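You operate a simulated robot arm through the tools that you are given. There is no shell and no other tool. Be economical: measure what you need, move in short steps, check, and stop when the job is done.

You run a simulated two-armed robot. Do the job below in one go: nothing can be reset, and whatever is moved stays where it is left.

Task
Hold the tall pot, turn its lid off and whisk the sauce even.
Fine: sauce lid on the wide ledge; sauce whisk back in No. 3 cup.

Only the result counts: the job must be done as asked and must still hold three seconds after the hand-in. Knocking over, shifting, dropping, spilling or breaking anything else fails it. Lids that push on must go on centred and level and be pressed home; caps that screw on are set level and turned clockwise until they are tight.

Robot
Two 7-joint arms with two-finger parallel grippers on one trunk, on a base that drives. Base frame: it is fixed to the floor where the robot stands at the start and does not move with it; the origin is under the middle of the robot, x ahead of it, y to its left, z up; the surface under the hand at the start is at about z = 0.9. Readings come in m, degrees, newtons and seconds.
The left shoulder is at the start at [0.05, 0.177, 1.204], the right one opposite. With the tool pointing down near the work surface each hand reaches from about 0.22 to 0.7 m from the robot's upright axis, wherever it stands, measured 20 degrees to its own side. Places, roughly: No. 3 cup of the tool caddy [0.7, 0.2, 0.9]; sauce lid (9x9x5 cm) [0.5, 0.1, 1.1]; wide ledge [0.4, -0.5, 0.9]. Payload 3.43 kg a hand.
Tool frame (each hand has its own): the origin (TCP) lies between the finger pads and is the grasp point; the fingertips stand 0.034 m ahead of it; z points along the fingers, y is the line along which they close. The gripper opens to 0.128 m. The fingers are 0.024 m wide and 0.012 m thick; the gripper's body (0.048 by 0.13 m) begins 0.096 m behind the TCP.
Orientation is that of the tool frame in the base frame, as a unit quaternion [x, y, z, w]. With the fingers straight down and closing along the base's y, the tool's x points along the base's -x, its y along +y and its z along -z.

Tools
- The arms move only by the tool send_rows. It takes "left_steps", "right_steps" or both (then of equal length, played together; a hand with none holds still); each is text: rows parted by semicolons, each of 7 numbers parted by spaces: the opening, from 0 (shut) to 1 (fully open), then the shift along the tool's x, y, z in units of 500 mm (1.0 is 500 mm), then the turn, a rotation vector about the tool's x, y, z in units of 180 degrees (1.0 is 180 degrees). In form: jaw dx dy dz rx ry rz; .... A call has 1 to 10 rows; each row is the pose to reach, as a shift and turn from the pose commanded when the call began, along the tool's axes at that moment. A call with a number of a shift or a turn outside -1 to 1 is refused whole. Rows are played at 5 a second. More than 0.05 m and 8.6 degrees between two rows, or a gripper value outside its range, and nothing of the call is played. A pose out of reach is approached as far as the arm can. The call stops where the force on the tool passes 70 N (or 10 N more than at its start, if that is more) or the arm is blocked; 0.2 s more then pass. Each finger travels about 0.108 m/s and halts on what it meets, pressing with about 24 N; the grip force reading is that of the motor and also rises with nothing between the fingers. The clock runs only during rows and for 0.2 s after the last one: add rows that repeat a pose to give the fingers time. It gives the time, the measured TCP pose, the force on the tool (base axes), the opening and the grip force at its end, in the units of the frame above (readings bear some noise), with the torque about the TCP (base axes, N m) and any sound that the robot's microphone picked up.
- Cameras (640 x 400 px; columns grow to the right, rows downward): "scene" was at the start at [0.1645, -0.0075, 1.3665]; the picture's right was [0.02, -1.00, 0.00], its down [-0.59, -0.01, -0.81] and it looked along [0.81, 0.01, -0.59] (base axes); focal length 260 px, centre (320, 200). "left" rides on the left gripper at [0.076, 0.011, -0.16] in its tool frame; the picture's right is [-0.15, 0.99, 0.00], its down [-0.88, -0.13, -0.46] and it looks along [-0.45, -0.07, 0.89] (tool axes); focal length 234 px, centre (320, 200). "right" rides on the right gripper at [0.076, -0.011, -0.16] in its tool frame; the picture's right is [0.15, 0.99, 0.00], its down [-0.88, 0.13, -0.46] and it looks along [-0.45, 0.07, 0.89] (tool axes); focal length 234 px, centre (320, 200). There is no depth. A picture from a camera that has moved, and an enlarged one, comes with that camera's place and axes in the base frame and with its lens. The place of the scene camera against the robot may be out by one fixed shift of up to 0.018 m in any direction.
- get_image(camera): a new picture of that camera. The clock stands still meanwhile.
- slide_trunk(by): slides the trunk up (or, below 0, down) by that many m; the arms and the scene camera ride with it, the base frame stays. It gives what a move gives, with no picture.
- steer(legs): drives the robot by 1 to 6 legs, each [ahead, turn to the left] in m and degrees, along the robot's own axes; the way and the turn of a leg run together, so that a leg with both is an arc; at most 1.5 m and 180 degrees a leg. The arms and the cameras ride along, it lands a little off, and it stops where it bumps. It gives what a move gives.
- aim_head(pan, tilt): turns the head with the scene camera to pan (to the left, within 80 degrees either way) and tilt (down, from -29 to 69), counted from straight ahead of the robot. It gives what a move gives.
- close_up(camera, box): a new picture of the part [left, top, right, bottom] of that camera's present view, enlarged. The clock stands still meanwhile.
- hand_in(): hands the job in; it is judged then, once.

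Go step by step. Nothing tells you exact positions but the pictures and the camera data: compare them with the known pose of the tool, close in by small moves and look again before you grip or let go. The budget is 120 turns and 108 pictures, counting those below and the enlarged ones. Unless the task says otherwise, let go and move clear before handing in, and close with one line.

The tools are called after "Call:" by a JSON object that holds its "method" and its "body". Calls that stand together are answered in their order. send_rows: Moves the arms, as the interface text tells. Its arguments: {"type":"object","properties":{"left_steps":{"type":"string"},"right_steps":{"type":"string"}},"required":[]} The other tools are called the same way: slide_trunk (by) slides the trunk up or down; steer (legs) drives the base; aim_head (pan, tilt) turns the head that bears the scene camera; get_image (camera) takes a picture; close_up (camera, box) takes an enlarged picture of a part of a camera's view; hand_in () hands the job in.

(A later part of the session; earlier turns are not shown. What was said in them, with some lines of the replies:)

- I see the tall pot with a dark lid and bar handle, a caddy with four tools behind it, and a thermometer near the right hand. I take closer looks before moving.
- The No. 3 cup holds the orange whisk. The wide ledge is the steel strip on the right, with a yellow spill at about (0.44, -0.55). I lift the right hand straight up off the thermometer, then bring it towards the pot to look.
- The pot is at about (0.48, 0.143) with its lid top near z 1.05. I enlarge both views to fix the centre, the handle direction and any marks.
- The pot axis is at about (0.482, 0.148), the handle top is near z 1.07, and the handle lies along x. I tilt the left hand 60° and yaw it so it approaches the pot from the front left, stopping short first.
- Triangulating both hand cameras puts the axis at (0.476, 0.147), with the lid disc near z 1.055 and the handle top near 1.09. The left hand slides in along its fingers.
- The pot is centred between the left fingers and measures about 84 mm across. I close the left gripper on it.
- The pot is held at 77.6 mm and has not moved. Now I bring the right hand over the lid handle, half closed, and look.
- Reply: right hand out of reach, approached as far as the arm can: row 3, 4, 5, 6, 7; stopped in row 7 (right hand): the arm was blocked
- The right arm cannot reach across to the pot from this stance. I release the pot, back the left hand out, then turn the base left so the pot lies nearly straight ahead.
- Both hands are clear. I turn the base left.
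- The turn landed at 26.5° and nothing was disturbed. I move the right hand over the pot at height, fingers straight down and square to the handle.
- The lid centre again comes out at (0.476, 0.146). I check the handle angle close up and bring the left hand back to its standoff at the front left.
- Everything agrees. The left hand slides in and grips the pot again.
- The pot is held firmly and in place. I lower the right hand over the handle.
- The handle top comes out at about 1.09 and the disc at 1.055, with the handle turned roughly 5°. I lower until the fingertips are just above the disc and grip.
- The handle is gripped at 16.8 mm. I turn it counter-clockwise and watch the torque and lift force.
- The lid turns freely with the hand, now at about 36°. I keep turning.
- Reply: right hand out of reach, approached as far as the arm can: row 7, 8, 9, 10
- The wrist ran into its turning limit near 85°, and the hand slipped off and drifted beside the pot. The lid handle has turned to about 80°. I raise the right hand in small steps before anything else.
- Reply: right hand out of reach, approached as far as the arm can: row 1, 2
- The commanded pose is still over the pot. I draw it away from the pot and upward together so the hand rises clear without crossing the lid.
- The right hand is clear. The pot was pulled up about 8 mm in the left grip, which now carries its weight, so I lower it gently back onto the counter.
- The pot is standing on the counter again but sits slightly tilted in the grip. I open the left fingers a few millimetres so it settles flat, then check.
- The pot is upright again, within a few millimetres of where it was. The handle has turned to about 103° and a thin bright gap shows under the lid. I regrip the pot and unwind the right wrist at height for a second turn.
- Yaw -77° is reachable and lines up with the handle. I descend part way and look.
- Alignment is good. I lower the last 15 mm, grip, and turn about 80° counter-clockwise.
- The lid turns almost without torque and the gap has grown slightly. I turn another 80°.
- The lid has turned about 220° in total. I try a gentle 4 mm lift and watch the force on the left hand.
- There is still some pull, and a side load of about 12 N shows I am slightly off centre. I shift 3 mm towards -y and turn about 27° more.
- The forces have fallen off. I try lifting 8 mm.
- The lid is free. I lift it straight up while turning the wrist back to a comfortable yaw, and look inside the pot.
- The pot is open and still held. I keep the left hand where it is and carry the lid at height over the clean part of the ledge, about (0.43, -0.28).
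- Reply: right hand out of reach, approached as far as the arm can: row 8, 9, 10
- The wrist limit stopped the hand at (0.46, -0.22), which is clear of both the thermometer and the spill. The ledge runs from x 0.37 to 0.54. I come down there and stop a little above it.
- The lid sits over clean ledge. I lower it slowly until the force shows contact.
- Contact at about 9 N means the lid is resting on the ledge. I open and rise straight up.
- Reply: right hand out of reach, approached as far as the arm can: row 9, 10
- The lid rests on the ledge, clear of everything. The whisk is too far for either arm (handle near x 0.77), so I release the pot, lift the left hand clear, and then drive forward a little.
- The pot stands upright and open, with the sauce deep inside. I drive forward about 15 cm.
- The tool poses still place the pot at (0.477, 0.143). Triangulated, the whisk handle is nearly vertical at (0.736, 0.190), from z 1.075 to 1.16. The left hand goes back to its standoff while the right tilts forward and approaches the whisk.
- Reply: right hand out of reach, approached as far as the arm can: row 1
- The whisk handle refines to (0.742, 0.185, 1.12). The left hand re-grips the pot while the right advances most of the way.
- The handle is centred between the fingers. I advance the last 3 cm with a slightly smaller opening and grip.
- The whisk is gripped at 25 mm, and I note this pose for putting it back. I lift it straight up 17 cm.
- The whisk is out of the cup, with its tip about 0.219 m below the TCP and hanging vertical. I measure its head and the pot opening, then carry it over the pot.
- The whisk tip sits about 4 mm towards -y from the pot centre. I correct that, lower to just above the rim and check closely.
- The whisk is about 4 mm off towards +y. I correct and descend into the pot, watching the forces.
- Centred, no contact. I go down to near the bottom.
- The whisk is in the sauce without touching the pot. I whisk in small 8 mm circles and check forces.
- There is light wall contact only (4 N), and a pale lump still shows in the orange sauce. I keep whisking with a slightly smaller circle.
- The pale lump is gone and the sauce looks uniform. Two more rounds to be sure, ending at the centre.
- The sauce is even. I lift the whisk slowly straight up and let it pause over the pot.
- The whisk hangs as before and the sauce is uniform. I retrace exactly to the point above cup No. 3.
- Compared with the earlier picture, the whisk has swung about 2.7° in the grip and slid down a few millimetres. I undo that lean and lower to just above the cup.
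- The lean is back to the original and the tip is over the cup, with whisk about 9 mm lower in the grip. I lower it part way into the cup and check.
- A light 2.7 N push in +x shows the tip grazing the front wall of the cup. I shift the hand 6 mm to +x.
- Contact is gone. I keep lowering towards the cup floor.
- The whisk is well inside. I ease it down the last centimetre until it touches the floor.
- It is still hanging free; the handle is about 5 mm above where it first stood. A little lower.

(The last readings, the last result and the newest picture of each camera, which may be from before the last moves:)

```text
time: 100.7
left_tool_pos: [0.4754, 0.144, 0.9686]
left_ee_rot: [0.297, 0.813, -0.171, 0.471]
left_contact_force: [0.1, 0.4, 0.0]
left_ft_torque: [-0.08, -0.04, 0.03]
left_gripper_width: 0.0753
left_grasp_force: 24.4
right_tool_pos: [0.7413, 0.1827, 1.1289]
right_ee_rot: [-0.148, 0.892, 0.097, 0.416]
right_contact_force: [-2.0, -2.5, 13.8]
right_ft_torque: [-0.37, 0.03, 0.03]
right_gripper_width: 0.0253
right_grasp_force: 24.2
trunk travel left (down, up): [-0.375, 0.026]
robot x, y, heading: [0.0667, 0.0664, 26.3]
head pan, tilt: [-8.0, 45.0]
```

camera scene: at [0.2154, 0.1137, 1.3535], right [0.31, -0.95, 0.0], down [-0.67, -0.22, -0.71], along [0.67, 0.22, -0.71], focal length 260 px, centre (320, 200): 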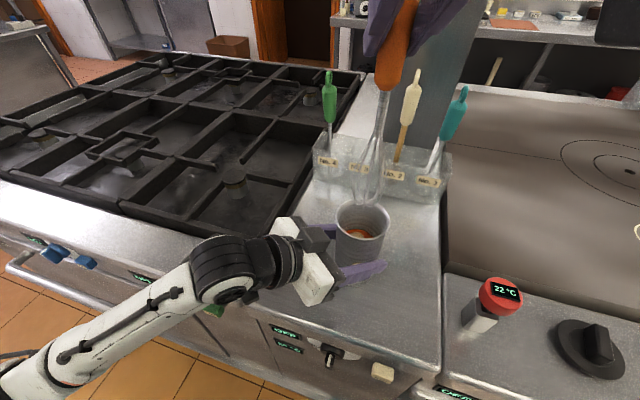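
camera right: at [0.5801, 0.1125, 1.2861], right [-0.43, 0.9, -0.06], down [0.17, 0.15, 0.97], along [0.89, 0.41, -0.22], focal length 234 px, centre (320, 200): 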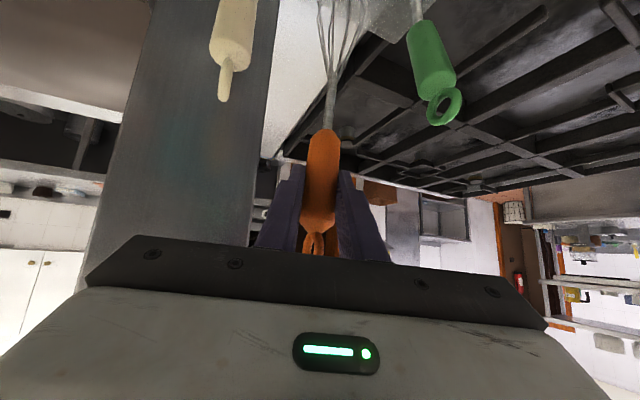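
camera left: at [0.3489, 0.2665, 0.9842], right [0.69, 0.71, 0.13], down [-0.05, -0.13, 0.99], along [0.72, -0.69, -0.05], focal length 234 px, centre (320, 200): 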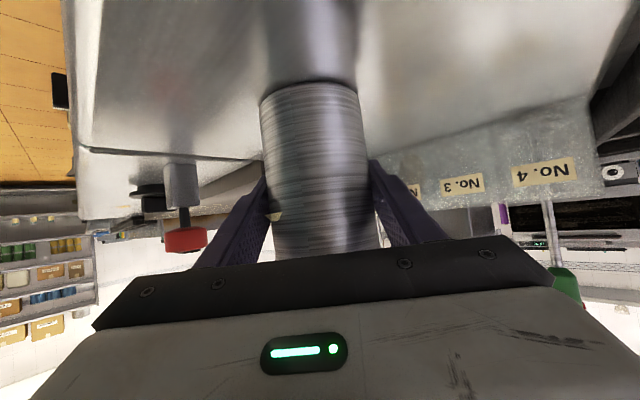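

It has touched the cup floor. I ease off and open, then look before backing out.

Call:
{"method": "send_rows", "body": {"right_steps": "0 -0.0046 0 -0.0038 0 0 0; 0.15 -0.0046 0 -0.0038 0 0 0; 0.25 -0.0046 0 -0.0038 0 0 0; 0.35 -0.0046 0 -0.0038 0 0 0; 0.42 -0.0046 0 -0.0038 0 0 0; 0.42 -0.0046 0 -0.0038 0 0 0"}}

Call:
{"method": "get_image", "body": {"camera": "right"}}

```text
time: 102.1
left_tool_pos: [0.4765, 0.1427, 0.9683]
left_ee_rot: [0.297, 0.813, -0.172, 0.47]
left_contact_force: [0.2, -1.1, 0.6]
left_ft_torque: [-0.17, -0.13, -0.03]
left_gripper_width: 0.0748
left_grasp_force: 24.2
right_tool_pos: [0.7421, 0.1838, 1.129]
right_ee_rot: [-0.148, 0.894, 0.095, 0.413]
right_contact_force: [0.5, -0.1, 0.3]
right_ft_torque: [0.03, -0.01, 0.01]
right_gripper_width: 0.054
right_grasp_force: 0.1
trunk travel left (down, up): [-0.375, 0.026]
robot x, y, heading: [0.0667, 0.0669, 26.2]
head pan, tilt: [-8.0, 45.0]
```

```text
16 pictures are left
camera right: at [0.587, 0.1109, 1.1712], right [-0.43, 0.9, -0.06], down [0.17, 0.15, 0.97], along [0.89, 0.41, -0.22], focal length 234 px, centre (320, 200)
```

right: 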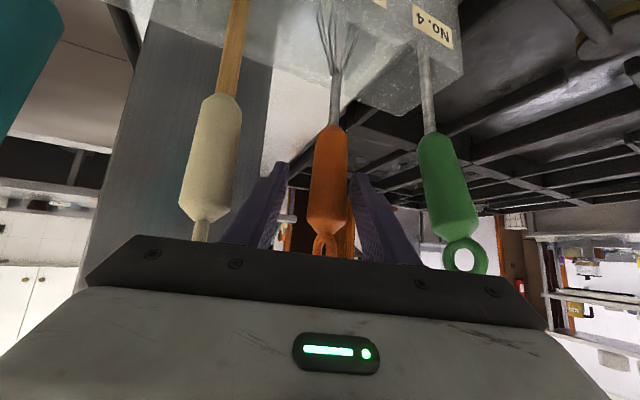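

The whisk stands in cup No. 3 between the open fingers. I back the right hand straight out along its fingers and look.

Call:
{"method": "send_rows", "body": {"right_steps": "0.42 0 0 -0.03 0 0 0; 0.42 0 0 -0.07 0 0 0; 0.42 0 0 -0.13 0 0 0; 0.42 0 0 -0.2 0 0 0; 0.42 0 0 -0.27 0 0 0; 0.42 0 0 -0.32 0 0 0; 0.42 0 0 -0.32 0 0 0"}}

Call:
{"method": "get_image", "body": {"camera": "scene"}}

Call:
{"method": "get_image", "body": {"camera": "right"}}

```text
time: 103.7
left_tool_pos: [0.4773, 0.143, 0.9689]
left_ee_rot: [0.297, 0.814, -0.171, 0.469]
left_contact_force: [-0.2, -0.7, -0.6]
left_ft_torque: [-0.21, 0.09, -0.08]
left_gripper_width: 0.0747
left_grasp_force: 24.4
right_tool_pos: [0.627, 0.135, 1.2319]
right_ee_rot: [-0.148, 0.894, 0.095, 0.413]
right_contact_force: [0.2, -0.6, 0.0]
right_ft_torque: [-0.01, 0.0, -0.02]
right_gripper_width: 0.0534
right_grasp_force: 0.0
trunk travel left (down, up): [-0.375, 0.026]
robot x, y, heading: [0.069, 0.0701, 26.3]
head pan, tilt: [-8.0, 45.0]
```

```text
15 pictures are left
camera scene: at [0.2154, 0.1136, 1.3535], right [0.31, -0.95, 0.0], down [-0.67, -0.22, -0.71], along [0.67, 0.22, -0.71], focal length 260 px, centre (320, 200)
```

scene: 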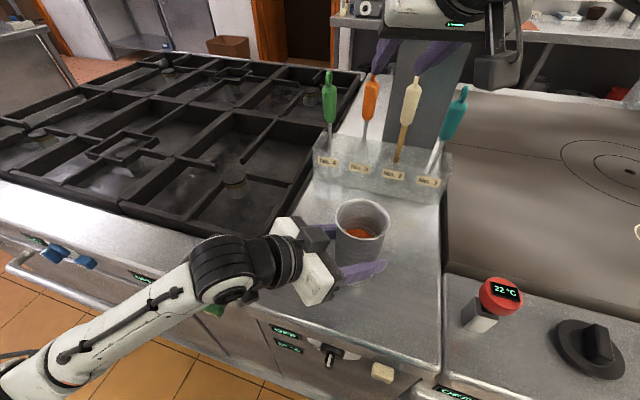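

```text
14 pictures are left
camera right: at [0.4715, 0.0622, 1.2744], right [-0.43, 0.9, -0.06], down [0.17, 0.15, 0.97], along [0.89, 0.41, -0.22], focal length 234 px, centre (320, 200)
```

right: 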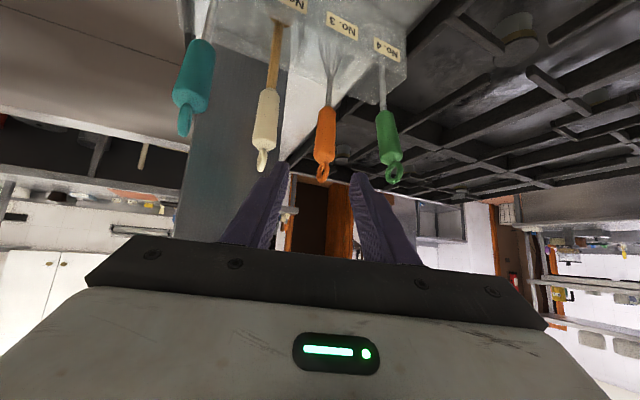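

The whisk is back in cup No. 3 and stands free. Now the left hand releases the pot and backs out, and I check the whole scene.

Call:
{"method": "send_rows", "body": {"left_steps": "0.62 0 0 0 0 0 0; 0.7 0 0 0 0 0 0; 0.85 0 0 0 0 0 0; 1 0 0 0 0 0 0; 1 0 0 -0.06 0 0 0; 1 0 0 -0.14 0 0 0; 1 0 0 -0.22 0 0 0; 1 0 0 -0.29 0 0 0; 1 0 0 -0.29 0 0 0"}}

Call:
{"method": "get_image", "body": {"camera": "scene"}}

Call:
{"method": "close_up", "body": {"camera": "scene", "box": [320, 190, 410, 290]}}

Call:
{"method": "close_up", "body": {"camera": "scene", "box": [540, 300, 640, 390]}}

```text
time: 105.7
left_tool_pos: [0.381, 0.2247, 1.0427]
left_ee_rot: [0.298, 0.813, -0.172, 0.47]
left_contact_force: [0.4, 0.3, 0.6]
left_ft_torque: [-0.01, -0.02, -0.01]
left_gripper_width: 0.1279
left_grasp_force: 0.1
right_tool_pos: [0.6274, 0.1344, 1.2311]
right_ee_rot: [-0.148, 0.894, 0.095, 0.413]
right_contact_force: [-0.1, -0.1, -0.1]
right_ft_torque: [0.03, -0.04, 0.0]
right_gripper_width: 0.0541
right_grasp_force: 0.0
trunk travel left (down, up): [-0.375, 0.026]
robot x, y, heading: [0.0672, 0.0666, 25.9]
head pan, tilt: [-8.0, 45.0]
```

```text
13 pictures are left
camera scene: at [0.2156, 0.1135, 1.3534], right [0.31, -0.95, 0.0], down [-0.67, -0.22, -0.71], along [0.67, 0.22, -0.71], focal length 260 px, centre (320, 200)
```

scene: 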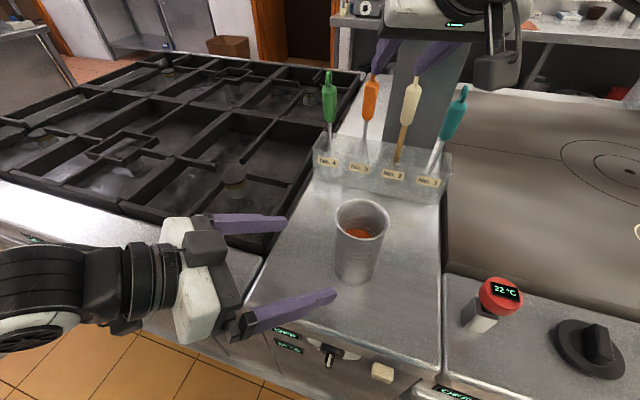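

```text
4.00 times, centred on (365, 240) of scene
camera zoom: at [0.2156, 0.1135, 1.3534], right [0.31, -0.95, 0.0], down [-0.67, -0.22, -0.71], along [0.67, 0.22, -0.71], focal length 1039 px, centre (140, 40)
```

zoom: 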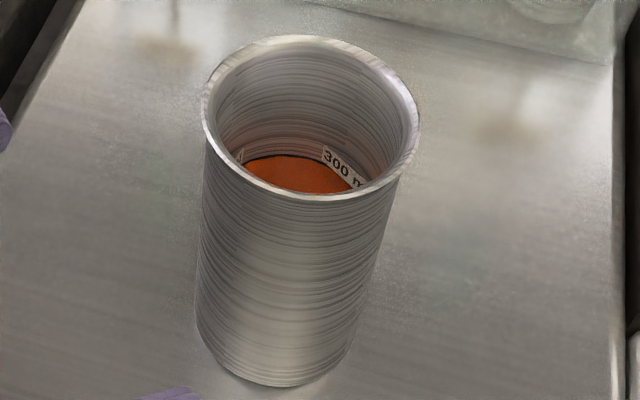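

```text
4.44 times, centred on (590, 345) of scene
camera zoom: at [0.2156, 0.1135, 1.3534], right [0.31, -0.95, 0.0], down [-0.67, -0.22, -0.71], along [0.67, 0.22, -0.71], focal length 1155 px, centre (-880, -444)
```

zoom: 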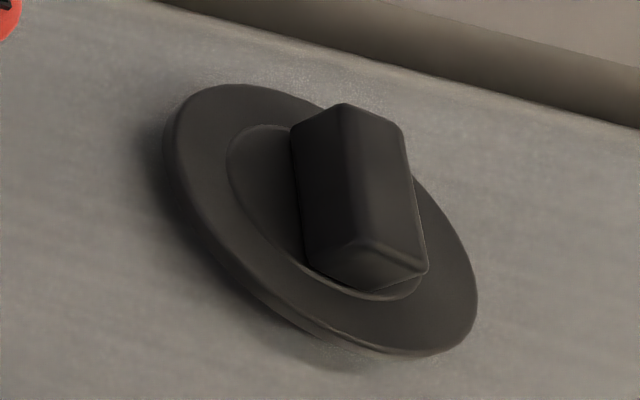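

The pot stands open with even sauce, the lid is flat on the ledge, the whisk is in cup No. 3, and both hands are clear. I hand in.

Call:
{"method": "hand_in", "body": {}}

```text
The job is handed in.
```

The lid is off and flat on the wide ledge, the sauce is whisked to an even colour, and the whisk is back in the No. 3 cup. The pot was lifted about 8 mm and set back down when a wrist hit its limit, and it ended up a few millimetres from its starting spot and slightly turned.
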